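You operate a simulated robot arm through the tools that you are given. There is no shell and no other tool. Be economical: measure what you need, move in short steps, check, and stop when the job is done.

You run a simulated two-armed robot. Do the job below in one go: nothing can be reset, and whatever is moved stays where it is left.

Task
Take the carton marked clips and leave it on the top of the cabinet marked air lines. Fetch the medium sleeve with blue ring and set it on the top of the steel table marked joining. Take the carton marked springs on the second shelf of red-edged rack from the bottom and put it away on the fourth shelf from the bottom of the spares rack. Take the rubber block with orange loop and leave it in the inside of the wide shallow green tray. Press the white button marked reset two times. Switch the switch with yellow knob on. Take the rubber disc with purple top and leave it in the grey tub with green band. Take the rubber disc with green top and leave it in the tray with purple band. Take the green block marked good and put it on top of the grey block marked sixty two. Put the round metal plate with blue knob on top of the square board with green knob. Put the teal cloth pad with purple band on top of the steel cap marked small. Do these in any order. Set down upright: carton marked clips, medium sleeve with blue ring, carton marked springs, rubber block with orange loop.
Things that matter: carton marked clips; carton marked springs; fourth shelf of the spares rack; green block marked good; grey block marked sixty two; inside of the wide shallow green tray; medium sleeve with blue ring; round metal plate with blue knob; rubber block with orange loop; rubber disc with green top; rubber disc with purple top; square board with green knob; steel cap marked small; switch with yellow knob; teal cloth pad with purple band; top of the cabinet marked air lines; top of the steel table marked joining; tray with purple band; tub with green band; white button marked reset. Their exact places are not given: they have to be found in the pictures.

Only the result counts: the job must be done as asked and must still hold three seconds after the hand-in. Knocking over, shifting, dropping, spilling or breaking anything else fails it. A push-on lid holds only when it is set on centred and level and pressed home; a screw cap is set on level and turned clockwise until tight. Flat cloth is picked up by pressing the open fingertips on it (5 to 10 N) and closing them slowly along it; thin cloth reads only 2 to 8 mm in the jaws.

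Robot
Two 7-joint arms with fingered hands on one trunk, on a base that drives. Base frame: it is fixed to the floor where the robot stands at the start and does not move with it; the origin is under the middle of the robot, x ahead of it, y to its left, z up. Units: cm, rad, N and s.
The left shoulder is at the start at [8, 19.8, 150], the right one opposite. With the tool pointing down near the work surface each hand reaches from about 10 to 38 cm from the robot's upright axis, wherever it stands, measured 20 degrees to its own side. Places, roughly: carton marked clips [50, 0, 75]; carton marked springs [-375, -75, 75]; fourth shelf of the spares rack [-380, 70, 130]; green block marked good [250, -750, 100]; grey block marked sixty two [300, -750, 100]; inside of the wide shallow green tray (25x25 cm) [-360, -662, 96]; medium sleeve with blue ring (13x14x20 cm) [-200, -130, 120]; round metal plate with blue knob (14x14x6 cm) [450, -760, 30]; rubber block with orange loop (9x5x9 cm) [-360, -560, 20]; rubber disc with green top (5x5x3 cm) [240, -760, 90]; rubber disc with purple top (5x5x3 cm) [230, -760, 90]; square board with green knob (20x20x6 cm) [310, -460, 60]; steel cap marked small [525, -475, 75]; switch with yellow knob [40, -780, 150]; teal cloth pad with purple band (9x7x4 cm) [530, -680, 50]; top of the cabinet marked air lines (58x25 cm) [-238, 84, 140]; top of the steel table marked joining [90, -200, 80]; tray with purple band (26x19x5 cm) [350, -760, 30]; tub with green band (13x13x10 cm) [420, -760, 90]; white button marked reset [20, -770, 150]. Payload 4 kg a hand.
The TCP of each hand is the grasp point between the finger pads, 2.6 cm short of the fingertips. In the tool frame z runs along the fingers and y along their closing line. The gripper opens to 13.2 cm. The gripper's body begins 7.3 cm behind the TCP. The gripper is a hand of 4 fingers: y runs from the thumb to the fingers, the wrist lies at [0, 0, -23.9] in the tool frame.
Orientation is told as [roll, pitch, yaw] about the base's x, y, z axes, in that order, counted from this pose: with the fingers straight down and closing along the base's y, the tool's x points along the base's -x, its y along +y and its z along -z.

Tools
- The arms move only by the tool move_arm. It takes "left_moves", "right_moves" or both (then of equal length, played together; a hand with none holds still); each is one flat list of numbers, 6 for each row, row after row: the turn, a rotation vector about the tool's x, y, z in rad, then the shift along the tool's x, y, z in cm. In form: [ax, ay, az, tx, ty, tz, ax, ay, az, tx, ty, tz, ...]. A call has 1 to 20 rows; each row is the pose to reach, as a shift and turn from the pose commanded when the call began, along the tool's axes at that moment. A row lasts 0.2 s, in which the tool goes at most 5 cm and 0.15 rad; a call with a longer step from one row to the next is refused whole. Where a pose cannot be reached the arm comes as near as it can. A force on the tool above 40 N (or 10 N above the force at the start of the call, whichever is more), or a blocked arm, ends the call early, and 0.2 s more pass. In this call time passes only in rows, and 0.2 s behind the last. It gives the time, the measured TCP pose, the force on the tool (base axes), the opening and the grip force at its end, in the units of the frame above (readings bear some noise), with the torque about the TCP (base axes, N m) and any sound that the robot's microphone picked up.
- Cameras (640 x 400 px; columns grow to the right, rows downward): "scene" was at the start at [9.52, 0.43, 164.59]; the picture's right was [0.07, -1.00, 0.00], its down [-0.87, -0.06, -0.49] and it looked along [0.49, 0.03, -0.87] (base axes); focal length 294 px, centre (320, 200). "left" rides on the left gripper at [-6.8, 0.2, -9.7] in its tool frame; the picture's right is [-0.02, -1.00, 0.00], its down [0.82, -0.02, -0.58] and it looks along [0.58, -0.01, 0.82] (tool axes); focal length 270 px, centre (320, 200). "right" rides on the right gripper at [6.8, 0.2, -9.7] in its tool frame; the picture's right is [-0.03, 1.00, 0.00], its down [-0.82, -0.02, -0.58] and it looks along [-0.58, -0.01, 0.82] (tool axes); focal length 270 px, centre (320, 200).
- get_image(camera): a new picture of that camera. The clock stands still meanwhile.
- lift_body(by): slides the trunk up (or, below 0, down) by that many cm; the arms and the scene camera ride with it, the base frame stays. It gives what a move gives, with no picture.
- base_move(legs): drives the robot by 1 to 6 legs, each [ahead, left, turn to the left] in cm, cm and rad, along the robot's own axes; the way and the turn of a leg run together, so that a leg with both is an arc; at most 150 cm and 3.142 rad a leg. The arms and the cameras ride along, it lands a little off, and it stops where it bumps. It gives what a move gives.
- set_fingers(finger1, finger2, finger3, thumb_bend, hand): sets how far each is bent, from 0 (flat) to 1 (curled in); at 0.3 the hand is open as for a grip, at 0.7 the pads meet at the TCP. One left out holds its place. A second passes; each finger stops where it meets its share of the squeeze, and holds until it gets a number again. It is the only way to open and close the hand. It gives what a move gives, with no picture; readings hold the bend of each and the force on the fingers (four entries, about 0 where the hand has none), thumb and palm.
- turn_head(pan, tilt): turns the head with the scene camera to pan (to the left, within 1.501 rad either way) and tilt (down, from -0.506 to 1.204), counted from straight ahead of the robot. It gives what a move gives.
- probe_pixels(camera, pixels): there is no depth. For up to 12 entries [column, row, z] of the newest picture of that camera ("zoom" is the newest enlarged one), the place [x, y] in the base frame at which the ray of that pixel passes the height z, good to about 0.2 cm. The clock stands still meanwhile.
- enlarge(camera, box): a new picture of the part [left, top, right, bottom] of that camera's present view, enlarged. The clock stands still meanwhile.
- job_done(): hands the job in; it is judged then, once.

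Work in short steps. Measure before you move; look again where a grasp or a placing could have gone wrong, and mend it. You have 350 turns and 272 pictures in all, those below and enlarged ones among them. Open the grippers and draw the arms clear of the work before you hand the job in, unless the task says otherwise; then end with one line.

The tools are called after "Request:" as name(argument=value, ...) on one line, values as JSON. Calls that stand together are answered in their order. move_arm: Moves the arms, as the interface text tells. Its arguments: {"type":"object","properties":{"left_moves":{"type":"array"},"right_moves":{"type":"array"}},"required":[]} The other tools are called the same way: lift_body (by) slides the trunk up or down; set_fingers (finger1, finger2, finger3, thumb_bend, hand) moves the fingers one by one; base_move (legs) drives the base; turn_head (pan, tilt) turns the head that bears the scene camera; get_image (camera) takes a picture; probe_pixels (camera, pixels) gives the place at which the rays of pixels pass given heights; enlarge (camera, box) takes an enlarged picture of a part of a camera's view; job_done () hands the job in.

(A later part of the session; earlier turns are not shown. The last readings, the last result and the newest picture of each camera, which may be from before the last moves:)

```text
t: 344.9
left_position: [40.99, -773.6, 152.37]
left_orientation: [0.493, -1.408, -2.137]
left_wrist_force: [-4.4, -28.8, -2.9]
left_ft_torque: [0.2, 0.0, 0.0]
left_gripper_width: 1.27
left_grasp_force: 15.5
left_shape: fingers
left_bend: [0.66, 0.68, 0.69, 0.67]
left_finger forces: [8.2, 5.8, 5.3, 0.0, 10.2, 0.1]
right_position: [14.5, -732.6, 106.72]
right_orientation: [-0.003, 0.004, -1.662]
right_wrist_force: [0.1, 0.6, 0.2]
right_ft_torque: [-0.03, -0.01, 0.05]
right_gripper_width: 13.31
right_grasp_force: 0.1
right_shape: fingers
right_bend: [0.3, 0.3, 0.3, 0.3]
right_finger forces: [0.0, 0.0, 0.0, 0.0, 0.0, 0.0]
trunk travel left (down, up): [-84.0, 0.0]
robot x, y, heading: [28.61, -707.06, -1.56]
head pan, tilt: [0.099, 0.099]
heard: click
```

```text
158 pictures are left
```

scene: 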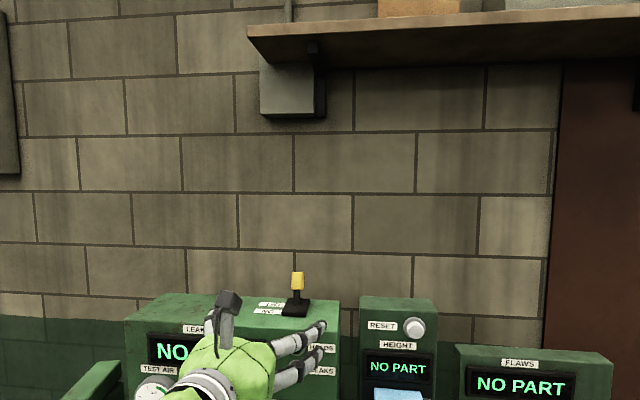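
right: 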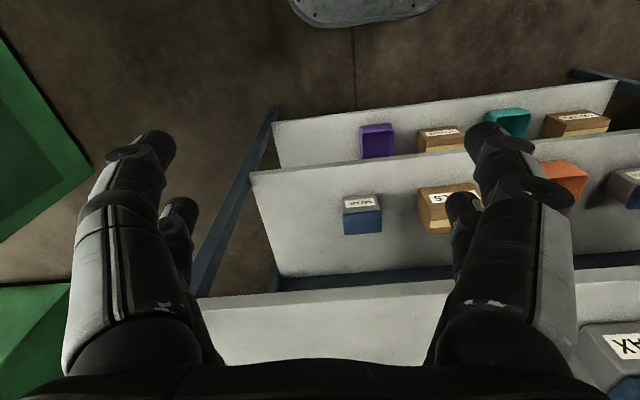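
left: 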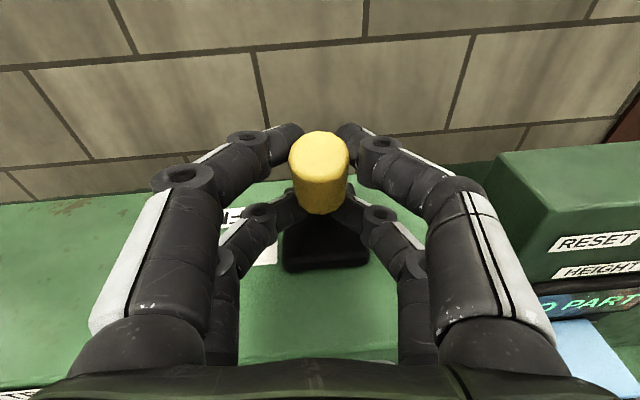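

Click heard; the lever now leans toward ON. I ease forward 1 cm, open and check.

Request:
move_arm(left_moves=[0, 0, 0, 0, 0, 1])

Request:
set_fingers(hand="left", finger1=0.4, finger2=0.4, finger3=0.4, thumb_bend=0.4)

Request:
get_image(camera="left")

```text
t: 345.2
left_position: [41.11, -773.77, 152.55]
left_orientation: [0.493, -1.412, -2.138]
left_wrist_force: [-3.1, -3.1, -18.3]
left_ft_torque: [0.45, -0.04, -0.02]
left_gripper_width: 1.22
left_grasp_force: 17.0
left_shape: fingers
left_bend: [0.68, 0.69, 0.7, 0.68]
left_finger forces: [4.7, 9.9, 11.4, 0.1, 7.5, 0.0]
right_position: [14.61, -732.01, 106.78]
right_orientation: [-0.006, -0.001, -1.662]
right_wrist_force: [-0.1, -0.1, -0.1]
right_ft_torque: [0.01, -0.02, -0.01]
right_gripper_width: 13.29
right_grasp_force: 0.0
right_shape: fingers
right_bend: [0.3, 0.3, 0.3, 0.3]
right_finger forces: [0.0, 0.1, 0.0, 0.0, 0.0, 0.0]
trunk travel left (down, up): [-84.0, 0.0]
robot x, y, heading: [28.58, -707.09, -1.559]
head pan, tilt: [0.099, 0.099]
```

```text
t: 346.2
left_position: [41.32, -773.19, 153.06]
left_orientation: [0.535, -1.423, -2.18]
left_wrist_force: [-0.3, 0.2, 0.0]
left_ft_torque: [0.0, 0.03, -0.04]
left_gripper_width: 9.93
left_grasp_force: 0.0
left_shape: fingers
left_bend: [0.4, 0.4, 0.4, 0.4]
left_finger forces: [0.0, 0.1, 0.0, 0.0, 0.0, 0.0]
right_position: [14.8, -731.66, 106.89]
right_orientation: [-0.006, -0.006, -1.66]
right_wrist_force: [0.1, 0.7, 0.4]
right_ft_torque: [-0.02, 0.01, 0.03]
right_gripper_width: 13.29
right_grasp_force: 0.0
right_shape: fingers
right_bend: [0.3, 0.3, 0.3, 0.3]
right_finger forces: [0.1, 0.0, 0.1, 0.0, 0.1, 0.0]
trunk travel left (down, up): [-84.0, 0.0]
robot x, y, heading: [28.64, -707.17, -1.562]
head pan, tilt: [0.099, 0.099]
```

```text
157 pictures are left
```

left: 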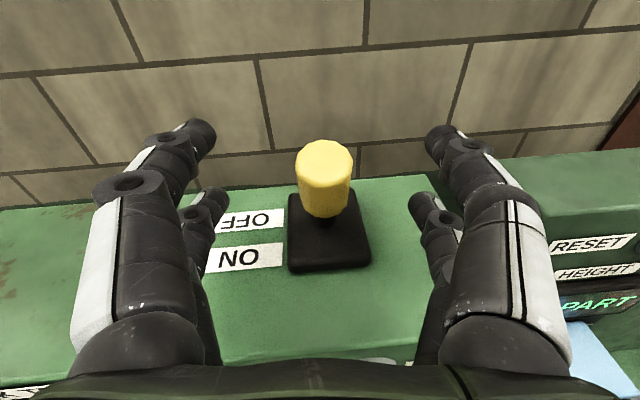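

Switch is ON. I retract, close the fingertips into a point, and line up with the RESET button.

Request:
move_arm(left_moves=[0, 0, 0, 0.4, -0.3, -4, 0, 0, 0, 0.9, -0.6, -8, 0, 0, 0, 1.3, -0.9, -12, 0, 0, 0, 1.7, -1.1, -16])

Request:
set_fingers(hand="left", finger1=0.7, finger2=0.7, finger3=0.7, thumb_bend=0.7)

Request:
lift_body(by=-8.2)

Request:
base_move(legs=[[0, -23.7, 0]])

Request:
get_image(camera="left")

```text
t: 347.2
left_position: [41.23, -756.89, 153.38]
left_orientation: [0.531, -1.422, -2.175]
left_wrist_force: [-0.8, 1.0, 0.9]
left_ft_torque: [0.01, 0.01, 0.0]
left_gripper_width: 9.94
left_grasp_force: 0.0
left_shape: fingers
left_bend: [0.4, 0.4, 0.4, 0.4]
left_finger forces: [0.0, 0.1, 0.1, 0.0, 0.0, 0.1]
right_position: [14.57, -731.73, 106.98]
right_orientation: [-0.006, -0.005, -1.661]
right_wrist_force: [0.2, 0.5, 0.1]
right_ft_torque: [-0.04, -0.01, -0.02]
right_gripper_width: 13.3
right_grasp_force: 0.1
right_shape: fingers
right_bend: [0.3, 0.3, 0.3, 0.3]
right_finger forces: [0.0, 0.0, 0.0, 0.0, 0.0, 0.1]
trunk travel left (down, up): [-84.0, 0.0]
robot x, y, heading: [28.39, -706.92, -1.557]
head pan, tilt: [0.099, 0.099]
```

```text
t: 348.2
left_position: [41.3, -757.26, 153.38]
left_orientation: [0.529, -1.421, -2.174]
left_wrist_force: [-0.8, 0.2, 0.4]
left_ft_torque: [0.01, -0.01, 0.0]
left_gripper_width: 0.15
left_grasp_force: 0.1
left_shape: fingers
left_bend: [0.7, 0.7, 0.7, 0.7]
left_finger forces: [0.0, 0.0, 0.1, 0.1, 0.1, 0.1]
right_position: [14.57, -731.65, 106.98]
right_orientation: [-0.008, -0.004, -1.662]
right_wrist_force: [1.0, 0.8, 0.7]
right_ft_torque: [0.02, -0.01, 0.01]
right_gripper_width: 13.28
right_grasp_force: 0.1
right_shape: fingers
right_bend: [0.3, 0.3, 0.3, 0.3]
right_finger forces: [0.0, 0.0, 0.0, 0.0, 0.0, 0.0]
trunk travel left (down, up): [-84.0, 0.0]
robot x, y, heading: [28.69, -707.41, -1.559]
head pan, tilt: [0.099, 0.099]
```

```text
t: 349.4
left_position: [41.27, -757.19, 145.19]
left_orientation: [0.533, -1.422, -2.176]
left_wrist_force: [-0.6, -0.6, -0.1]
left_ft_torque: [-0.01, -0.01, 0.02]
left_gripper_width: 0.16
left_grasp_force: 0.0
left_shape: fingers
left_bend: [0.7, 0.7, 0.7, 0.7]
left_finger forces: [0.0, 0.0, 0.0, 0.0, 0.0, 0.1]
right_position: [14.69, -731.68, 98.7]
right_orientation: [-0.006, -0.002, -1.662]
right_wrist_force: [-0.3, 0.5, -0.2]
right_ft_torque: [0.01, -0.03, -0.01]
right_gripper_width: 13.27
right_grasp_force: 0.0
right_shape: fingers
right_bend: [0.3, 0.3, 0.3, 0.3]
right_finger forces: [0.0, 0.1, 0.0, 0.0, 0.1, 0.0]
trunk travel left (down, up): [-75.8, 8.2]
robot x, y, heading: [28.69, -707.43, -1.56]
head pan, tilt: [0.099, 0.099]
```

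```text
t: 351.2
left_position: [18.18, -757.39, 145.15]
left_orientation: [0.514, -1.425, -2.157]
left_wrist_force: [0.3, 0.0, 0.7]
left_ft_torque: [-0.04, -0.04, -0.01]
left_gripper_width: 0.16
left_grasp_force: 0.0
left_shape: fingers
left_bend: [0.7, 0.7, 0.7, 0.7]
left_finger forces: [0.0, 0.0, 0.0, 0.0, 0.0, 0.0]
right_position: [-8.7, -731.98, 98.8]
right_orientation: [-0.01, -0.004, -1.658]
right_wrist_force: [0.6, -0.5, -0.5]
right_ft_torque: [-0.01, 0.05, 0.0]
right_gripper_width: 13.33
right_grasp_force: 0.1
right_shape: fingers
right_bend: [0.3, 0.3, 0.3, 0.3]
right_finger forces: [0.0, 0.1, 0.0, 0.0, 0.0, 0.1]
trunk travel left (down, up): [-75.8, 8.2]
robot x, y, heading: [5.12, -707.32, -1.555]
head pan, tilt: [0.099, 0.099]
```

```text
156 pictures are left
```

left: 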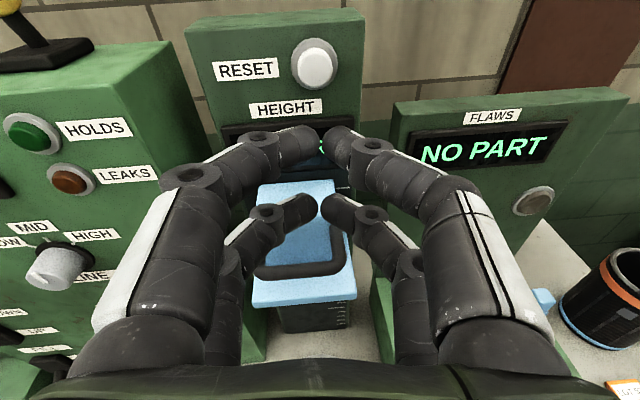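

Request:
probe_pixels(camera="left", pixels=[[316, 67, 147], [316, 67, 146], [316, 67, 145], [291, 180, 138], [291, 180, 134], [291, 300, 130], [250, 290, 130]])

```text
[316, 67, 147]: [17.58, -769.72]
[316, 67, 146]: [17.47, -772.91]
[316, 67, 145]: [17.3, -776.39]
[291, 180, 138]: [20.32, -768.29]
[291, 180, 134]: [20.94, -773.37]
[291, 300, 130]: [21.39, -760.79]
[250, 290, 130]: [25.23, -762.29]
```

Request:
move_arm(left_moves=[0, 0, 0, -0.35, 0.12, 3.3, 0, 0, 0, -0.7, 0.24, 6.6, 0, 0, 0, -1.03, 0.36, 9.9])

Request:
move_arm(left_moves=[0, 0, 0, -0.05, 0.02, 0.5, 0, 0, 0, -0.1, 0.04, 1.0])

Request:
get_image(camera="left")

```text
t: 352.0
left_position: [17.5, -767.43, 144.9]
left_orientation: [0.537, -1.418, -2.178]
left_wrist_force: [1.0, 0.1, -0.6]
left_ft_torque: [-0.02, -0.02, -0.02]
left_gripper_width: 0.13
left_grasp_force: 0.0
left_shape: fingers
left_bend: [0.7, 0.7, 0.7, 0.7]
left_finger forces: [0.0, 0.0, 0.0, 0.1, 0.0, 0.0]
right_position: [-9.01, -732.14, 98.84]
right_orientation: [-0.004, -0.003, -1.659]
right_wrist_force: [-0.5, 0.2, -0.2]
right_ft_torque: [0.02, -0.02, 0.03]
right_gripper_width: 13.29
right_grasp_force: 0.0
right_shape: fingers
right_bend: [0.3, 0.3, 0.3, 0.3]
right_finger forces: [0.1, 0.0, 0.0, 0.1, 0.0, 0.0]
trunk travel left (down, up): [-75.8, 8.2]
robot x, y, heading: [5.05, -707.19, -1.551]
head pan, tilt: [0.099, 0.099]
```

```text
t: 352.6
left_position: [17.41, -768.39, 144.95]
left_orientation: [0.53, -1.422, -2.171]
left_wrist_force: [0.5, -0.3, -0.2]
left_ft_torque: [0.04, -0.01, -0.01]
left_gripper_width: 0.15
left_grasp_force: 0.1
left_shape: fingers
left_bend: [0.7, 0.7, 0.7, 0.7]
left_finger forces: [0.1, 0.1, 0.0, 0.0, 0.0, 0.0]
right_position: [-8.92, -732.15, 98.72]
right_orientation: [-0.005, -0.004, -1.66]
right_wrist_force: [0.0, -0.3, 0.3]
right_ft_torque: [-0.01, 0.0, 0.01]
right_gripper_width: 13.31
right_grasp_force: 0.0
right_shape: fingers
right_bend: [0.3, 0.3, 0.3, 0.3]
right_finger forces: [0.0, 0.1, 0.0, 0.0, 0.0, 0.0]
trunk travel left (down, up): [-75.8, 8.2]
robot x, y, heading: [4.76, -707.47, -1.556]
head pan, tilt: [0.099, 0.099]
```

```text
155 pictures are left
```

left: 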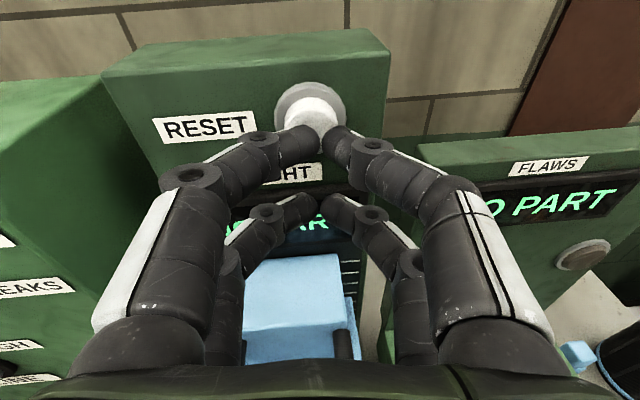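

Tips sit ~1.2 cm low relative to the button; I raise and then press in small steps.

Request:
move_arm(left_moves=[0, 0, 0, -1.2, 0.4, 0])

Request:
move_arm(left_moves=[0, 0, 0, 0, 0.03, 0.4, 0, 0, 0, -0.08, 0.06, 0.8])

Request:
move_arm(left_moves=[0, 0, 0, 0, 0.03, 0.4, 0, 0, 0, -0.08, 0.06, 0.8])

```text
t: 353.0
left_position: [17.66, -768.46, 146.12]
left_orientation: [0.532, -1.42, -2.175]
left_wrist_force: [0.7, 0.0, -0.2]
left_ft_torque: [0.01, 0.0, -0.01]
left_gripper_width: 0.12
left_grasp_force: 0.0
left_shape: fingers
left_bend: [0.7, 0.7, 0.7, 0.7]
left_finger forces: [0.0, 0.0, 0.1, 0.1, 0.0, 0.0]
right_position: [-9.04, -732.01, 98.78]
right_orientation: [-0.006, -0.004, -1.659]
right_wrist_force: [-0.5, 0.0, 0.3]
right_ft_torque: [-0.01, 0.01, 0.0]
right_gripper_width: 13.29
right_grasp_force: 0.1
right_shape: fingers
right_bend: [0.3, 0.3, 0.3, 0.3]
right_finger forces: [0.0, 0.0, 0.0, 0.0, 0.0, 0.0]
trunk travel left (down, up): [-75.8, 8.2]
robot x, y, heading: [4.73, -707.45, -1.557]
head pan, tilt: [0.099, 0.099]
```

```text
t: 353.6
left_position: [17.66, -769.36, 146.2]
left_orientation: [0.532, -1.424, -2.173]
left_wrist_force: [-0.7, 0.0, 0.0]
left_ft_torque: [0.02, 0.0, -0.01]
left_gripper_width: 0.15
left_grasp_force: 0.0
left_shape: fingers
left_bend: [0.7, 0.7, 0.7, 0.7]
left_finger forces: [0.0, 0.0, 0.0, 0.1, 0.0, 0.0]
right_position: [-8.99, -732.05, 98.86]
right_orientation: [-0.005, -0.002, -1.66]
right_wrist_force: [0.0, -0.1, -0.3]
right_ft_torque: [0.01, 0.02, 0.0]
right_gripper_width: 13.3
right_grasp_force: 0.1
right_shape: fingers
right_bend: [0.3, 0.3, 0.3, 0.3]
right_finger forces: [0.0, 0.0, 0.0, 0.0, 0.0, 0.0]
trunk travel left (down, up): [-75.8, 8.2]
robot x, y, heading: [5.06, -707.53, -1.563]
head pan, tilt: [0.099, 0.099]
```

```text
t: 354.2
left_position: [17.44, -770.16, 146.05]
left_orientation: [0.53, -1.425, -2.171]
left_wrist_force: [-0.3, -0.3, -0.6]
left_ft_torque: [-0.01, -0.02, 0.02]
left_gripper_width: 0.15
left_grasp_force: 0.1
left_shape: fingers
left_bend: [0.7, 0.7, 0.7, 0.7]
left_finger forces: [0.0, 0.1, 0.0, 0.0, 0.1, 0.0]
right_position: [-8.98, -732.18, 98.71]
right_orientation: [-0.006, -0.003, -1.659]
right_wrist_force: [-0.9, 0.3, -0.2]
right_ft_torque: [0.01, 0.01, -0.02]
right_gripper_width: 13.3
right_grasp_force: 0.0
right_shape: fingers
right_bend: [0.3, 0.3, 0.3, 0.3]
right_finger forces: [0.0, 0.0, 0.1, 0.0, 0.0, 0.0]
trunk travel left (down, up): [-75.8, 8.2]
robot x, y, heading: [4.92, -707.59, -1.554]
head pan, tilt: [0.099, 0.099]
```

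Request:
get_image(camera="left")

Request:
move_arm(left_moves=[0, 0, 0, 0, 0, 0.3, 0, 0, 0, 0, 0, 0.6])

```text
154 pictures are left
```

left: 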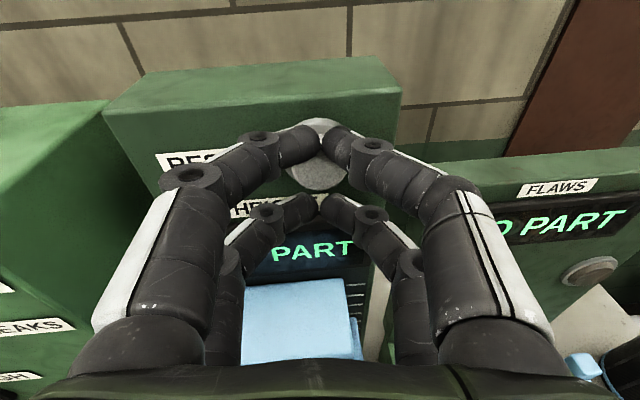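

```text
t: 354.8
left_position: [17.76, -770.73, 145.97]
left_orientation: [0.536, -1.421, -2.176]
left_wrist_force: [-0.4, -0.1, 0.5]
left_ft_torque: [0.02, 0.02, 0.01]
left_gripper_width: 0.14
left_grasp_force: 0.2
left_shape: fingers
left_bend: [0.7, 0.7, 0.7, 0.7]
left_finger forces: [0.4, 0.0, 0.0, 0.0, 0.1, 0.0]
right_position: [-8.87, -732.02, 98.76]
right_orientation: [-0.004, -0.004, -1.659]
right_wrist_force: [0.2, 0.1, -0.4]
right_ft_torque: [-0.03, -0.02, 0.0]
right_gripper_width: 13.31
right_grasp_force: 0.1
right_shape: fingers
right_bend: [0.3, 0.3, 0.3, 0.3]
right_finger forces: [0.0, 0.1, 0.0, 0.0, 0.0, 0.1]
trunk travel left (down, up): [-75.8, 8.2]
robot x, y, heading: [4.89, -707.48, -1.556]
head pan, tilt: [0.099, 0.099]
```

Request:
move_arm(left_moves=[0, 0, 0, 0.1, 0, 0.4])

Request:
move_arm(left_moves=[0, 0, 0, 0.05, 0, 0.4])

Request:
move_arm(left_moves=[0, 0, 0, 0, 0, 0.4])

```text
t: 355.2
left_position: [17.47, -771.08, 145.84]
left_orientation: [0.54, -1.423, -2.179]
left_wrist_force: [-0.1, 1.7, 2.0]
left_ft_torque: [-0.11, 0.02, 0.02]
left_gripper_width: 0.12
left_grasp_force: 1.1
left_shape: fingers
left_bend: [0.7, 0.7, 0.7, 0.7]
left_finger forces: [1.9, 0.0, 0.0, 0.1, 0.7, 0.0]
right_position: [-8.9, -731.98, 98.68]
right_orientation: [-0.006, -0.005, -1.659]
right_wrist_force: [0.3, 0.0, -0.3]
right_ft_torque: [-0.01, 0.01, -0.01]
right_gripper_width: 13.29
right_grasp_force: 0.1
right_shape: fingers
right_bend: [0.3, 0.3, 0.3, 0.3]
right_finger forces: [0.0, 0.0, 0.1, 0.0, 0.0, 0.0]
trunk travel left (down, up): [-75.8, 8.2]
robot x, y, heading: [5.27, -707.72, -1.559]
head pan, tilt: [0.099, 0.099]
heard: click
```

```text
t: 355.6
left_position: [17.59, -771.35, 146.0]
left_orientation: [0.544, -1.426, -2.184]
left_wrist_force: [0.5, 3.1, 3.3]
left_ft_torque: [-0.05, -0.01, 0.04]
left_gripper_width: 0.15
left_grasp_force: 3.0
left_shape: fingers
left_bend: [0.7, 0.7, 0.7, 0.7]
left_finger forces: [2.9, 0.9, 0.6, 0.0, 1.1, 0.0]
right_position: [-8.93, -731.97, 98.77]
right_orientation: [-0.004, -0.005, -1.66]
right_wrist_force: [-0.5, -0.2, -0.3]
right_ft_torque: [0.0, 0.0, -0.01]
right_gripper_width: 13.3
right_grasp_force: 0.1
right_shape: fingers
right_bend: [0.3, 0.3, 0.3, 0.3]
right_finger forces: [0.1, 0.1, 0.1, 0.0, 0.0, 0.0]
trunk travel left (down, up): [-75.8, 8.2]
robot x, y, heading: [4.97, -707.41, -1.554]
head pan, tilt: [0.099, 0.099]
```

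```text
t: 356.0
left_position: [17.55, -771.47, 146.01]
left_orientation: [0.546, -1.425, -2.187]
left_wrist_force: [2.2, 7.4, 5.2]
left_ft_torque: [-0.08, -0.02, 0.0]
left_gripper_width: 0.19
left_grasp_force: 5.7
left_shape: fingers
left_bend: [0.7, 0.7, 0.7, 0.7]
left_finger forces: [5.5, 2.2, 2.0, 0.0, 1.7, 0.0]
right_position: [-8.99, -731.83, 98.79]
right_orientation: [-0.005, -0.007, -1.658]
right_wrist_force: [0.5, 0.5, -0.4]
right_ft_torque: [0.02, 0.03, -0.02]
right_gripper_width: 13.32
right_grasp_force: 0.1
right_shape: fingers
right_bend: [0.3, 0.3, 0.3, 0.3]
right_finger forces: [0.0, 0.0, 0.0, 0.0, 0.0, 0.1]
trunk travel left (down, up): [-75.8, 8.2]
robot x, y, heading: [4.78, -707.88, -1.559]
head pan, tilt: [0.099, 0.099]
```

First press clicked. I back off 3 cm to let it spring back, then press the same depth again.

Request:
move_arm(left_moves=[0, 0, 0, 0, 0, -1.5, 0, 0, 0, 0, 0, -3, 0, 0, 0, 0, 0, -3])

Request:
get_image(camera="left")

Request:
move_arm(left_moves=[0, 0, 0, 0, 0, 0.8, 0, 0, 0, 0, 0, 1.6, 0, 0, 0, 0, 0, 2.1, 0, 0, 0, 0, 0, 2.5])

```text
t: 356.8
left_position: [17.76, -768.96, 146.09]
left_orientation: [0.534, -1.421, -2.175]
left_wrist_force: [-0.1, -0.7, -0.4]
left_ft_torque: [0.0, 0.01, -0.01]
left_gripper_width: 0.17
left_grasp_force: 0.0
left_shape: fingers
left_bend: [0.7, 0.7, 0.7, 0.7]
left_finger forces: [0.1, 0.0, 0.1, 0.0, 0.0, 0.0]
right_position: [-8.97, -731.97, 98.76]
right_orientation: [-0.005, -0.006, -1.66]
right_wrist_force: [0.3, 0.3, -0.4]
right_ft_torque: [-0.02, 0.02, 0.02]
right_gripper_width: 13.31
right_grasp_force: 0.1
right_shape: fingers
right_bend: [0.3, 0.3, 0.3, 0.3]
right_finger forces: [0.0, 0.1, 0.1, 0.1, 0.1, 0.1]
trunk travel left (down, up): [-75.8, 8.2]
robot x, y, heading: [5.09, -707.63, -1.558]
head pan, tilt: [0.099, 0.099]
```

```text
153 pictures are left
```

left: 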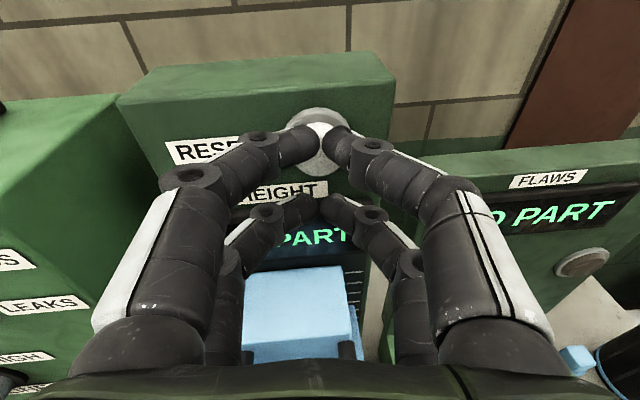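

```text
t: 357.8
left_position: [17.6, -771.13, 145.91]
left_orientation: [0.547, -1.424, -2.185]
left_wrist_force: [1.2, 3.0, 3.7]
left_ft_torque: [-0.13, -0.01, 0.01]
left_gripper_width: 0.17
left_grasp_force: 3.2
left_shape: fingers
left_bend: [0.7, 0.7, 0.7, 0.7]
left_finger forces: [3.2, 0.5, 0.0, 0.0, 1.4, 0.0]
right_position: [-8.96, -731.98, 98.78]
right_orientation: [-0.005, -0.006, -1.657]
right_wrist_force: [-0.5, 0.6, -0.1]
right_ft_torque: [0.01, 0.01, 0.0]
right_gripper_width: 13.3
right_grasp_force: 0.0
right_shape: fingers
right_bend: [0.3, 0.3, 0.3, 0.3]
right_finger forces: [0.0, 0.0, 0.0, 0.0, 0.0, 0.0]
trunk travel left (down, up): [-75.8, 8.2]
robot x, y, heading: [4.71, -707.57, -1.553]
head pan, tilt: [0.099, 0.099]
heard: click
```

Second click heard. I retract straight and drive back.

Request:
move_arm(left_moves=[0, 0, 0, 0, 0, -3, 0, 0, 0, 0, 0, -7, 0, 0, 0, 0, 0, -11])

Request:
base_move(legs=[[-30, 0, 0]])

Request:
turn_head(pan=0.3, tilt=0.2)

Request:
get_image(camera="scene")

```text
t: 358.6
left_position: [18.24, -760.35, 147.26]
left_orientation: [0.536, -1.422, -2.177]
left_wrist_force: [0.6, -0.1, -0.2]
left_ft_torque: [-0.01, 0.02, 0.02]
left_gripper_width: 0.14
left_grasp_force: 0.1
left_shape: fingers
left_bend: [0.7, 0.7, 0.7, 0.7]
left_finger forces: [0.1, 0.0, 0.0, 0.1, 0.0, 0.1]
right_position: [-8.97, -731.93, 98.78]
right_orientation: [-0.005, -0.005, -1.659]
right_wrist_force: [0.0, 0.7, -0.5]
right_ft_torque: [0.01, 0.01, -0.03]
right_gripper_width: 13.3
right_grasp_force: 0.0
right_shape: fingers
right_bend: [0.3, 0.3, 0.3, 0.3]
right_finger forces: [0.1, 0.0, 0.0, 0.0, 0.1, 0.0]
trunk travel left (down, up): [-75.8, 8.2]
robot x, y, heading: [4.96, -707.45, -1.559]
head pan, tilt: [0.099, 0.099]
```

```text
t: 360.7
left_position: [17.67, -730.84, 147.07]
left_orientation: [0.525, -1.42, -2.169]
left_wrist_force: [0.2, -0.6, -0.2]
left_ft_torque: [0.01, -0.01, 0.01]
left_gripper_width: 0.16
left_grasp_force: 0.1
left_shape: fingers
left_bend: [0.7, 0.7, 0.7, 0.7]
left_finger forces: [0.0, 0.0, 0.0, 0.0, 0.0, 0.0]
right_position: [-9.38, -702.01, 98.63]
right_orientation: [-0.003, -0.003, -1.664]
right_wrist_force: [-0.3, -0.4, 0.0]
right_ft_torque: [-0.01, -0.02, -0.01]
right_gripper_width: 13.31
right_grasp_force: 0.1
right_shape: fingers
right_bend: [0.3, 0.3, 0.3, 0.3]
right_finger forces: [0.1, 0.1, 0.0, 0.0, 0.1, 0.0]
trunk travel left (down, up): [-75.8, 8.2]
robot x, y, heading: [4.84, -677.48, -1.562]
head pan, tilt: [0.099, 0.099]
```

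```text
t: 361.4
left_position: [17.77, -730.45, 147.05]
left_orientation: [0.53, -1.421, -2.176]
left_wrist_force: [1.3, 0.8, -0.4]
left_ft_torque: [-0.01, 0.01, 0.01]
left_gripper_width: 0.15
left_grasp_force: 0.1
left_shape: fingers
left_bend: [0.7, 0.7, 0.7, 0.7]
left_finger forces: [0.1, 0.0, 0.1, 0.0, 0.1, 0.0]
right_position: [-9.38, -701.97, 98.68]
right_orientation: [-0.005, -0.002, -1.663]
right_wrist_force: [0.4, 0.1, 0.3]
right_ft_torque: [-0.01, -0.04, -0.05]
right_gripper_width: 13.3
right_grasp_force: 0.1
right_shape: fingers
right_bend: [0.3, 0.3, 0.3, 0.3]
right_finger forces: [0.1, 0.0, 0.0, 0.0, 0.1, 0.1]
trunk travel left (down, up): [-75.8, 8.2]
robot x, y, heading: [4.45, -676.87, -1.564]
head pan, tilt: [0.3, 0.201]
```

```text
152 pictures are left
```

scene: 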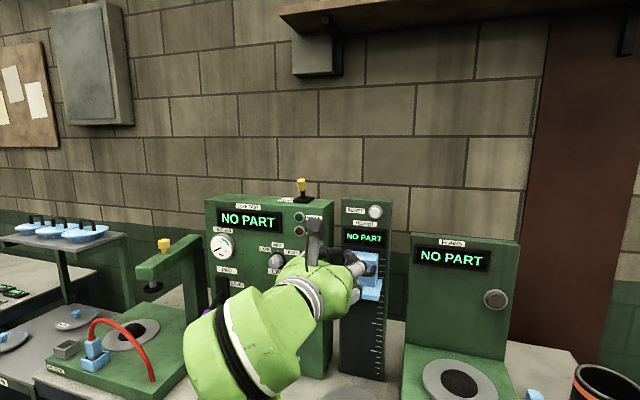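

Request:
move_arm(left_moves=[0, 0.12, 0, 4.25, 0, -0.8, 0, 0.24, 0, 8.5, 0, -1.6, 0, 0.36, 0, 12.75, 0, -2.4, 0, 0.48, 0, 17, 0, -3.2, 0, 0.6, 0, 21.25, 0, -4, 0, 0.72, 0, 25.5, 0, -4.8, 0, 0.84, 0, 29.75, 0, -5.6, 0, 0.96, 0, 34, 0, -6.4, 0, 1.08, 0, 38.25, 0, -7.2, 0, 1.2, 0, 42.5, 0, -8, 0, 1.32, 0, 46.75, 0, -8.8, 0, 1.42, 0, 51, 0, -9.6])

Request:
set_fingers(hand="left", finger1=0.3, finger2=0.3, finger3=0.3, thumb_bend=0.3)

Request:
turn_head(pan=-1.3, tilt=0.3)

Request:
get_image(camera="scene")

```text
t: 364.0
left_position: [22.69, -714.73, 98.02]
left_orientation: [0.076, -0.02, -1.654]
left_wrist_force: [0.2, 0.3, -1.1]
left_ft_torque: [-0.02, -0.01, -0.03]
left_gripper_width: 0.18
left_grasp_force: 0.0
left_shape: fingers
left_bend: [0.7, 0.7, 0.7, 0.7]
left_finger forces: [0.1, 0.1, 0.0, 0.0, 0.0, 0.1]
right_position: [-9.39, -701.81, 98.83]
right_orientation: [-0.005, -0.004, -1.663]
right_wrist_force: [0.4, -0.2, 0.5]
right_ft_torque: [0.0, 0.01, -0.04]
right_gripper_width: 13.31
right_grasp_force: 0.0
right_shape: fingers
right_bend: [0.3, 0.3, 0.3, 0.3]
right_finger forces: [0.1, 0.1, 0.1, 0.0, 0.0, 0.0]
trunk travel left (down, up): [-75.8, 8.2]
robot x, y, heading: [4.81, -677.15, -1.562]
head pan, tilt: [0.3, 0.201]
```

```text
t: 365.0
left_position: [22.66, -714.53, 97.86]
left_orientation: [0.075, -0.022, -1.651]
left_wrist_force: [-0.8, 0.0, 0.3]
left_ft_torque: [0.04, 0.0, -0.03]
left_gripper_width: 13.21
left_grasp_force: 0.1
left_shape: fingers
left_bend: [0.3, 0.3, 0.3, 0.3]
left_finger forces: [0.0, 0.0, 0.0, 0.0, 0.0, 0.0]
right_position: [-9.44, -701.79, 98.84]
right_orientation: [-0.006, -0.004, -1.663]
right_wrist_force: [0.3, 0.5, 0.1]
right_ft_torque: [-0.04, 0.01, 0.01]
right_gripper_width: 13.29
right_grasp_force: 0.0
right_shape: fingers
right_bend: [0.3, 0.3, 0.3, 0.3]
right_finger forces: [0.1, 0.0, 0.0, 0.0, 0.1, 0.1]
trunk travel left (down, up): [-75.8, 8.2]
robot x, y, heading: [4.89, -677.36, -1.556]
head pan, tilt: [0.3, 0.201]
```

```text
t: 366.7
left_position: [22.61, -714.61, 97.91]
left_orientation: [0.075, -0.021, -1.653]
left_wrist_force: [-0.1, -0.3, -0.6]
left_ft_torque: [-0.03, 0.0, -0.02]
left_gripper_width: 13.26
left_grasp_force: 0.1
left_shape: fingers
left_bend: [0.3, 0.3, 0.3, 0.3]
left_finger forces: [0.0, 0.1, 0.0, 0.1, 0.1, 0.0]
right_position: [-9.39, -701.81, 98.78]
right_orientation: [-0.005, -0.004, -1.664]
right_wrist_force: [-0.2, 1.1, 0.6]
right_ft_torque: [-0.01, 0.0, -0.03]
right_gripper_width: 13.28
right_grasp_force: 0.0
right_shape: fingers
right_bend: [0.3, 0.3, 0.3, 0.3]
right_finger forces: [0.1, 0.0, 0.0, 0.1, 0.1, 0.0]
trunk travel left (down, up): [-75.8, 8.2]
robot x, y, heading: [4.16, -677.37, -1.56]
head pan, tilt: [-1.3, 0.3]
```

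```text
151 pictures are left
```

scene: 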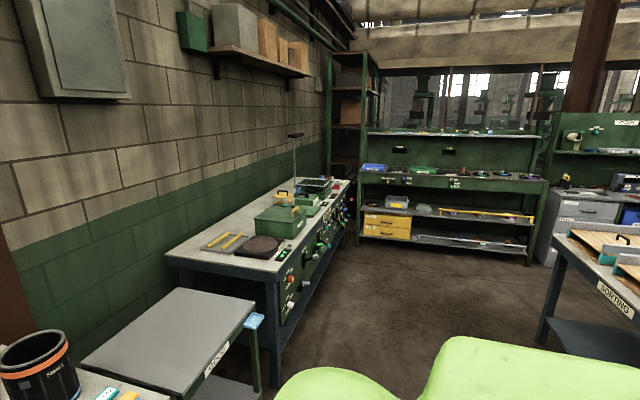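

Request:
base_move(legs=[[0, 0, -1.58], [0, -25, 0]])

Request:
turn_head(pan=0.0, tilt=0.35)

Request:
get_image(camera="scene")

Request:
probe_pixels(camera="scene", pixels=[[166, 330, 0], [427, 300, 0], [250, 235, 0], [390, 235, 0]])

```text
t: 372.3
left_position: [-32.91, -670.14, 97.88]
left_orientation: [0.073, -0.022, 3.046]
left_wrist_force: [-0.4, -0.5, -0.5]
left_ft_torque: [0.03, 0.02, 0.01]
left_gripper_width: 13.23
left_grasp_force: 0.0
left_shape: fingers
left_bend: [0.3, 0.3, 0.3, 0.3]
left_finger forces: [0.0, 0.0, 0.1, 0.0, 0.1, 0.0]
right_position: [-19.59, -638.27, 98.82]
right_orientation: [-0.008, -0.005, 3.034]
right_wrist_force: [-0.5, 0.2, -0.1]
right_ft_torque: [-0.03, -0.03, -0.01]
right_gripper_width: 13.31
right_grasp_force: 0.1
right_shape: fingers
right_bend: [0.3, 0.3, 0.3, 0.3]
right_finger forces: [0.0, 0.0, 0.1, 0.0, 0.0, 0.0]
trunk travel left (down, up): [-75.8, 8.2]
robot x, y, heading: [4.77, -652.31, 3.137]
head pan, tilt: [-1.3, 0.3]
```

```text
t: 373.8
left_position: [-32.96, -669.98, 97.98]
left_orientation: [0.075, -0.02, 3.047]
left_wrist_force: [-0.2, -0.1, 0.5]
left_ft_torque: [0.03, 0.04, 0.0]
left_gripper_width: 13.23
left_grasp_force: 0.1
left_shape: fingers
left_bend: [0.3, 0.3, 0.3, 0.3]
left_finger forces: [0.0, 0.1, 0.0, 0.0, 0.0, 0.1]
right_position: [-19.59, -638.02, 98.73]
right_orientation: [-0.003, -0.003, 3.036]
right_wrist_force: [0.0, -0.7, -0.3]
right_ft_torque: [-0.03, 0.01, 0.0]
right_gripper_width: 13.3
right_grasp_force: 0.1
right_shape: fingers
right_bend: [0.3, 0.3, 0.3, 0.3]
right_finger forces: [0.0, 0.1, 0.0, 0.0, 0.1, 0.1]
trunk travel left (down, up): [-75.8, 8.2]
robot x, y, heading: [4.36, -652.56, 3.138]
head pan, tilt: [0.0, 0.351]
```

```text
150 pictures are left
```

scene: 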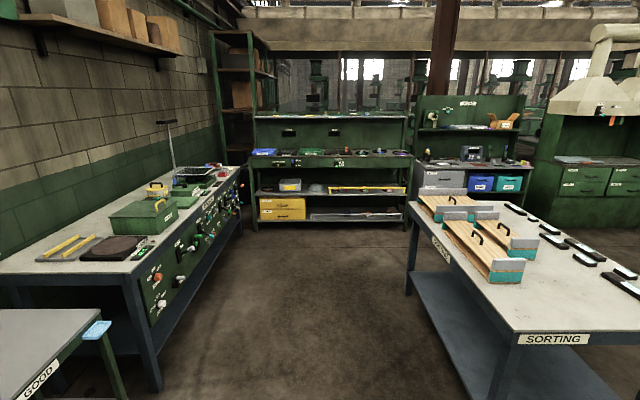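

```text
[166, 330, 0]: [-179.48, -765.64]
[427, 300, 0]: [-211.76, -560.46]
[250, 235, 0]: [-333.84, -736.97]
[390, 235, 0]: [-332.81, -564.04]
```

Request:
base_move(legs=[[150, 0, 0], [100, 0, 0]])

Request:
get_image(camera="scene")

Request:
turn_head(pan=-0.7, tilt=0.4)

Request:
get_image(camera="scene")

```text
t: 386.0
left_position: [-282.8, -666.36, 97.91]
left_orientation: [0.073, -0.022, 3.031]
left_wrist_force: [-0.2, 0.4, 0.2]
left_ft_torque: [-0.05, -0.02, -0.01]
left_gripper_width: 13.25
left_grasp_force: 0.0
left_shape: fingers
left_bend: [0.3, 0.3, 0.3, 0.3]
left_finger forces: [0.0, 0.0, 0.0, 0.0, 0.0, 0.0]
right_position: [-269.02, -634.74, 98.8]
right_orientation: [-0.005, -0.006, 3.021]
right_wrist_force: [0.1, -0.2, -0.4]
right_ft_torque: [-0.04, 0.02, -0.01]
right_gripper_width: 13.33
right_grasp_force: 0.1
right_shape: fingers
right_bend: [0.3, 0.3, 0.3, 0.3]
right_finger forces: [0.1, 0.0, 0.1, 0.1, 0.0, 0.0]
trunk travel left (down, up): [-75.8, 8.2]
robot x, y, heading: [-245.07, -649.67, 3.126]
head pan, tilt: [0.0, 0.351]
```

```text
149 pictures are left
```

scene: 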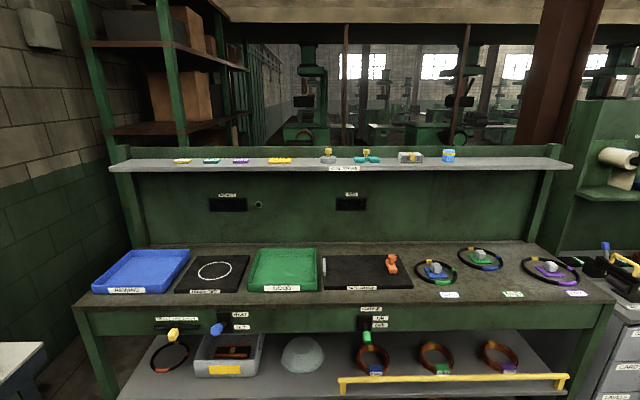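

```text
t: 387.1
left_position: [-282.97, -666.34, 98.04]
left_orientation: [0.075, -0.021, 3.031]
left_wrist_force: [-0.1, 0.0, 0.3]
left_ft_torque: [-0.01, -0.01, -0.02]
left_gripper_width: 13.24
left_grasp_force: 0.1
left_shape: fingers
left_bend: [0.3, 0.3, 0.3, 0.3]
left_finger forces: [0.0, 0.0, 0.0, 0.1, 0.0, 0.0]
right_position: [-269.17, -634.8, 98.87]
right_orientation: [-0.005, -0.004, 3.021]
right_wrist_force: [-0.2, -0.7, 0.2]
right_ft_torque: [-0.01, -0.02, 0.01]
right_gripper_width: 13.28
right_grasp_force: 0.1
right_shape: fingers
right_bend: [0.3, 0.3, 0.3, 0.3]
right_finger forces: [0.1, 0.0, 0.0, 0.0, 0.0, 0.1]
trunk travel left (down, up): [-75.8, 8.2]
robot x, y, heading: [-244.73, -649.83, 3.124]
head pan, tilt: [-0.7, 0.4]
```

```text
148 pictures are left
```

scene: 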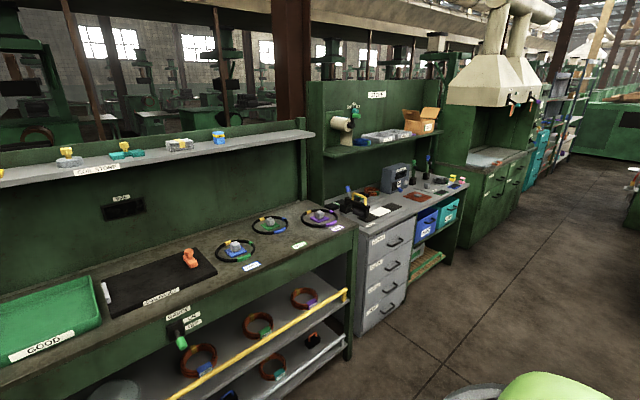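

The rubber block with the orange loop seems to be on the bottom shelf near (312,340). I move in front of it and lower the trunk to look.

Request:
base_move(legs=[[22, 0, 0], [0, -76, 0.015]])

Request:
lift_body(by=-40)

Request:
lift_body(by=-25)

Request:
turn_head(pan=0.0, tilt=0.6)

Request:
get_image(camera="scene")

```text
t: 392.5
left_position: [-303.65, -589.96, 97.93]
left_orientation: [0.076, -0.021, 3.05]
left_wrist_force: [-0.5, 0.0, 0.8]
left_ft_torque: [0.02, -0.01, 0.0]
left_gripper_width: 13.27
left_grasp_force: 0.0
left_shape: fingers
left_bend: [0.3, 0.3, 0.3, 0.3]
left_finger forces: [0.0, 0.1, 0.0, 0.0, 0.1, 0.0]
right_position: [-290.44, -557.96, 98.72]
right_orientation: [-0.005, -0.005, 3.04]
right_wrist_force: [-0.8, 0.7, -1.0]
right_ft_torque: [0.0, 0.01, -0.01]
right_gripper_width: 13.29
right_grasp_force: 0.0
right_shape: fingers
right_bend: [0.3, 0.3, 0.3, 0.3]
right_finger forces: [0.0, 0.1, 0.0, 0.0, 0.0, 0.0]
trunk travel left (down, up): [-75.8, 8.2]
robot x, y, heading: [-265.97, -571.6, 3.143]
head pan, tilt: [-0.7, 0.4]
```

```text
t: 396.3
left_position: [-303.55, -589.58, 58.11]
left_orientation: [0.074, -0.022, 3.048]
left_wrist_force: [-1.3, 0.3, -0.1]
left_ft_torque: [-0.01, -0.04, -0.03]
left_gripper_width: 13.23
left_grasp_force: 0.1
left_shape: fingers
left_bend: [0.3, 0.3, 0.3, 0.3]
left_finger forces: [0.1, 0.0, 0.0, 0.0, 0.1, 0.1]
right_position: [-290.36, -557.77, 58.71]
right_orientation: [-0.006, -0.006, 3.04]
right_wrist_force: [0.1, -1.2, -0.7]
right_ft_torque: [-0.01, 0.01, 0.0]
right_gripper_width: 13.29
right_grasp_force: 0.2
right_shape: fingers
right_bend: [0.3, 0.3, 0.3, 0.3]
right_finger forces: [0.0, 0.1, 0.0, 0.1, 0.0, 0.0]
trunk travel left (down, up): [-35.8, 48.2]
robot x, y, heading: [-266.1, -572.24, 3.139]
head pan, tilt: [-0.7, 0.4]
```

```text
t: 398.9
left_position: [-303.58, -589.72, 32.79]
left_orientation: [0.075, -0.019, 3.05]
left_wrist_force: [0.0, 0.7, 0.1]
left_ft_torque: [0.0, 0.0, -0.03]
left_gripper_width: 13.25
left_grasp_force: 0.0
left_shape: fingers
left_bend: [0.3, 0.3, 0.3, 0.3]
left_finger forces: [0.0, 0.0, 0.0, 0.0, 0.0, 0.1]
right_position: [-290.47, -557.85, 33.73]
right_orientation: [-0.006, -0.005, 3.038]
right_wrist_force: [-0.2, 0.2, -0.1]
right_ft_torque: [0.04, 0.02, -0.03]
right_gripper_width: 13.32
right_grasp_force: 0.0
right_shape: fingers
right_bend: [0.3, 0.3, 0.3, 0.3]
right_finger forces: [0.1, 0.1, 0.0, 0.0, 0.0, 0.1]
trunk travel left (down, up): [-10.8, 73.2]
robot x, y, heading: [-266.51, -571.84, 3.144]
head pan, tilt: [-0.7, 0.4]
```

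```text
t: 400.0
left_position: [-303.5, -589.71, 33.04]
left_orientation: [0.076, -0.02, 3.05]
left_wrist_force: [0.1, -0.5, 0.3]
left_ft_torque: [0.02, 0.0, 0.0]
left_gripper_width: 13.23
left_grasp_force: 0.1
left_shape: fingers
left_bend: [0.3, 0.3, 0.3, 0.3]
left_finger forces: [0.1, 0.1, 0.1, 0.0, 0.1, 0.0]
right_position: [-290.44, -557.92, 33.81]
right_orientation: [-0.006, -0.003, 3.04]
right_wrist_force: [-0.2, 0.3, -0.6]
right_ft_torque: [0.01, -0.01, 0.03]
right_gripper_width: 13.3
right_grasp_force: 0.0
right_shape: fingers
right_bend: [0.3, 0.3, 0.3, 0.3]
right_finger forces: [0.0, 0.0, 0.1, 0.0, 0.0, 0.1]
trunk travel left (down, up): [-10.8, 73.2]
robot x, y, heading: [-266.21, -572.21, 3.141]
head pan, tilt: [0.0, 0.6]
```

```text
147 pictures are left
```

scene: 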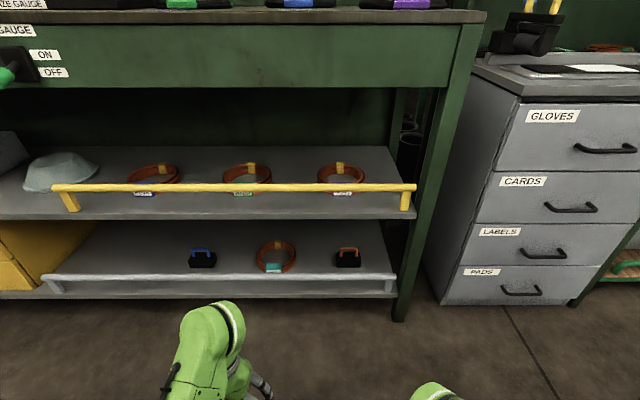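

Request:
enlarge(camera="scene", box=[240, 180, 420, 310])

Request:
probe_pixels(camera="scene", pixels=[[348, 268, 16], [335, 268, 16], [361, 268, 16], [348, 268, 13], [348, 296, 12], [413, 215, 48], [395, 278, 20], [348, 245, 26], [348, 220, 45]])

```text
3.08 times, centred on (330, 245) of scene
```

zoom: 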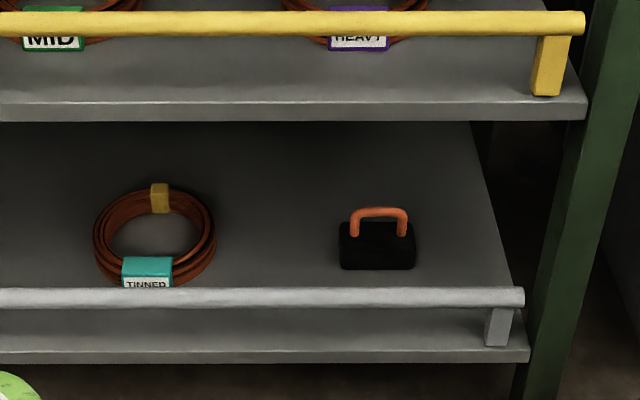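

```text
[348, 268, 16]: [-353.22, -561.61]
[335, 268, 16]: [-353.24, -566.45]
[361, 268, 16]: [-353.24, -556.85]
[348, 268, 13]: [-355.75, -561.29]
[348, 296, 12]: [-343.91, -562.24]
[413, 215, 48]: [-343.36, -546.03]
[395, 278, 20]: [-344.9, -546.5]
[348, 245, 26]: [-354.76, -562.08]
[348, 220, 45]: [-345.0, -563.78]
```

The block (front x≈-354, y -566.5..-557) sits on the bottom shelf behind a bar. I lower fully, align, and pose the left hand pitched forward.

Request:
base_move(legs=[[0, -24, 0]])

Request:
lift_body(by=-10)

Request:
move_arm(left_moves=[0, -0.125, 0, -3, 0, -1, 0, -0.25, 0, -6, 0, -2, 0, -0.375, 0, -9, 0, -3, 0, -0.5, 0, -12, 0, -4, 0, -0.625, 0, -15, 0, -5, 0, -0.75, 0, -18, 0, -5.5, 0, -0.875, 0, -21, 0, -6, 0, -1.0, 0, -24, 0, -6])

Request:
get_image(camera="left")

Request:
get_image(camera="scene")

```text
t: 401.8
left_position: [-303.61, -565.72, 33.11]
left_orientation: [0.077, -0.02, 3.049]
left_wrist_force: [0.4, -0.8, 0.8]
left_ft_torque: [0.0, 0.0, 0.03]
left_gripper_width: 13.26
left_grasp_force: 0.1
left_shape: fingers
left_bend: [0.3, 0.3, 0.3, 0.3]
left_finger forces: [0.1, 0.1, 0.0, 0.0, 0.0, 0.0]
right_position: [-290.29, -533.72, 33.75]
right_orientation: [-0.003, -0.003, 3.039]
right_wrist_force: [-0.5, -0.2, -1.1]
right_ft_torque: [0.0, 0.0, -0.01]
right_gripper_width: 13.28
right_grasp_force: 0.1
right_shape: fingers
right_bend: [0.3, 0.3, 0.3, 0.3]
right_finger forces: [0.1, 0.0, 0.0, 0.1, 0.1, 0.0]
trunk travel left (down, up): [-10.8, 73.2]
robot x, y, heading: [-265.93, -548.54, 3.136]
head pan, tilt: [0.0, 0.6]
```

```text
t: 402.7
left_position: [-303.49, -565.71, 25.79]
left_orientation: [0.074, -0.023, 3.048]
left_wrist_force: [-0.4, -0.3, 0.1]
left_ft_torque: [-0.01, -0.01, 0.0]
left_gripper_width: 13.24
left_grasp_force: 0.2
left_shape: fingers
left_bend: [0.3, 0.3, 0.3, 0.3]
left_finger forces: [0.0, 0.0, 0.0, 0.0, 0.0, 0.0]
right_position: [-290.72, -533.89, 27.02]
right_orientation: [0.006, -0.017, 3.041]
right_wrist_force: [1.8, 2.9, 12.7]
right_ft_torque: [-0.97, -0.19, 0.24]
right_gripper_width: 13.92
right_grasp_force: 0.0
right_shape: fingers
right_bend: [0.28, 0.29, 0.3, 0.3]
right_finger forces: [0.0, 0.0, 0.1, 0.0, 0.1, 0.0]
trunk travel left (down, up): [-3.6, 80.4]
robot x, y, heading: [-265.83, -547.73, 3.14]
head pan, tilt: [0.0, 0.6]
stopped: the force on the tool passed its limit at 53 N (the readings are from after the stop); the commanded pose is now the measured one
```

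```text
t: 404.5
left_position: [-327.3, -563.09, 32.38]
left_orientation: [0.142, -1.021, 2.928]
left_wrist_force: [0.0, -0.1, -0.6]
left_ft_torque: [0.0, -0.01, 0.0]
left_gripper_width: 13.25
left_grasp_force: 0.0
left_shape: fingers
left_bend: [0.3, 0.3, 0.3, 0.3]
left_finger forces: [0.1, 0.1, 0.1, 0.1, 0.0, 0.0]
right_position: [-290.58, -533.98, 27.06]
right_orientation: [0.002, -0.017, 3.041]
right_wrist_force: [-1.0, 3.2, 15.2]
right_ft_torque: [-1.17, -0.08, -0.07]
right_gripper_width: 13.95
right_grasp_force: 0.1
right_shape: fingers
right_bend: [0.27, 0.29, 0.3, 0.3]
right_finger forces: [0.0, 0.0, 0.0, 0.1, 0.0, 0.1]
trunk travel left (down, up): [-3.6, 80.4]
robot x, y, heading: [-266.14, -548.47, 3.135]
head pan, tilt: [0.0, 0.6]
```

```text
145 pictures are left
```

left: 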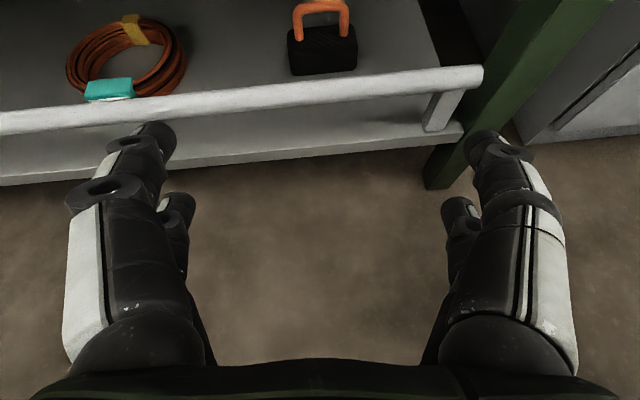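

```text
144 pictures are left
```

scene: 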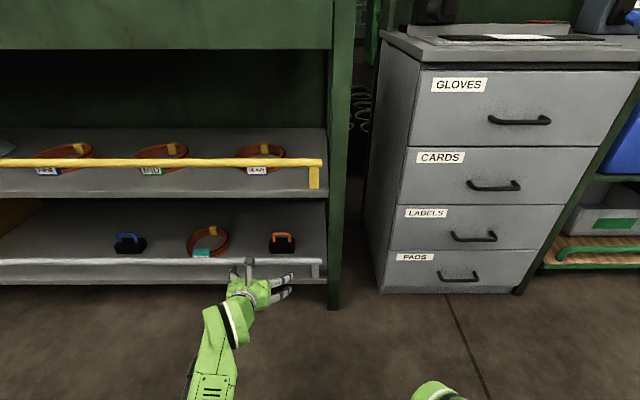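

The right hand touched the robot's own base; I lift it off and move it forward and up clear.

Request:
move_arm(right_moves=[0, 0, 0, 0, 0, -2, 0, 0, 0, -2, 0, -5, 0, 0, 0, -5, 0, -8, 0, 0, 0, -8, 0, -11])

Request:
enlarge(camera="left", box=[220, 0, 480, 140])

Request:
probe_pixels(camera="left", pixels=[[293, 75, 14], [357, 70, 14], [293, 75, 12], [357, 70, 12], [320, 148, 13], [200, 98, 20], [400, 80, 20], [320, 8, 23]])

```text
t: 405.5
left_position: [-327.2, -563.02, 32.27]
left_orientation: [0.141, -1.016, 2.929]
left_wrist_force: [0.2, 0.3, -0.4]
left_ft_torque: [-0.02, -0.01, 0.01]
left_gripper_width: 13.25
left_grasp_force: 0.1
left_shape: fingers
left_bend: [0.3, 0.3, 0.3, 0.3]
left_finger forces: [0.0, 0.0, 0.0, 0.1, 0.0, 0.1]
right_position: [-298.08, -533.79, 30.77]
right_orientation: [0.002, -0.018, 3.037]
right_wrist_force: [0.8, 1.5, 1.1]
right_ft_torque: [-0.02, 0.01, -0.01]
right_gripper_width: 13.32
right_grasp_force: 0.1
right_shape: fingers
right_bend: [0.3, 0.3, 0.3, 0.3]
right_finger forces: [0.0, 0.0, 0.0, 0.0, 0.0, 0.0]
right hand out of reach, approached as far as the arm can: row 1, 2, 3, 4
trunk travel left (down, up): [-3.6, 80.4]
robot x, y, heading: [-265.87, -547.76, 3.138]
head pan, tilt: [0.0, 0.6]
```

```text
2.46 times, centred on (350, 70) of left
```

zoom: 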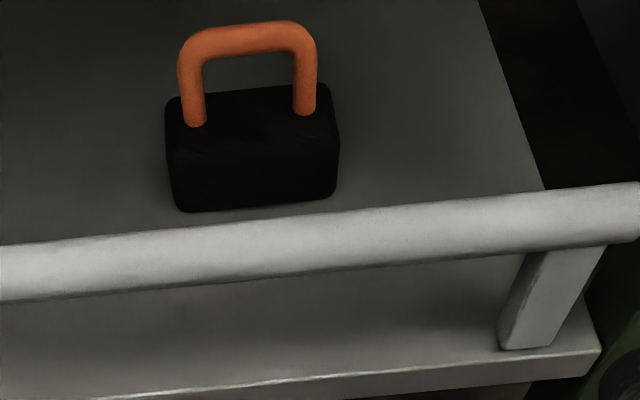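

```text
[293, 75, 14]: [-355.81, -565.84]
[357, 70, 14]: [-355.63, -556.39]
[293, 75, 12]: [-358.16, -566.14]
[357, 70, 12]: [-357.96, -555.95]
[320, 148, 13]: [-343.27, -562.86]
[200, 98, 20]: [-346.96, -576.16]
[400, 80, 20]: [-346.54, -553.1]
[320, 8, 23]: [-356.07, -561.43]
```

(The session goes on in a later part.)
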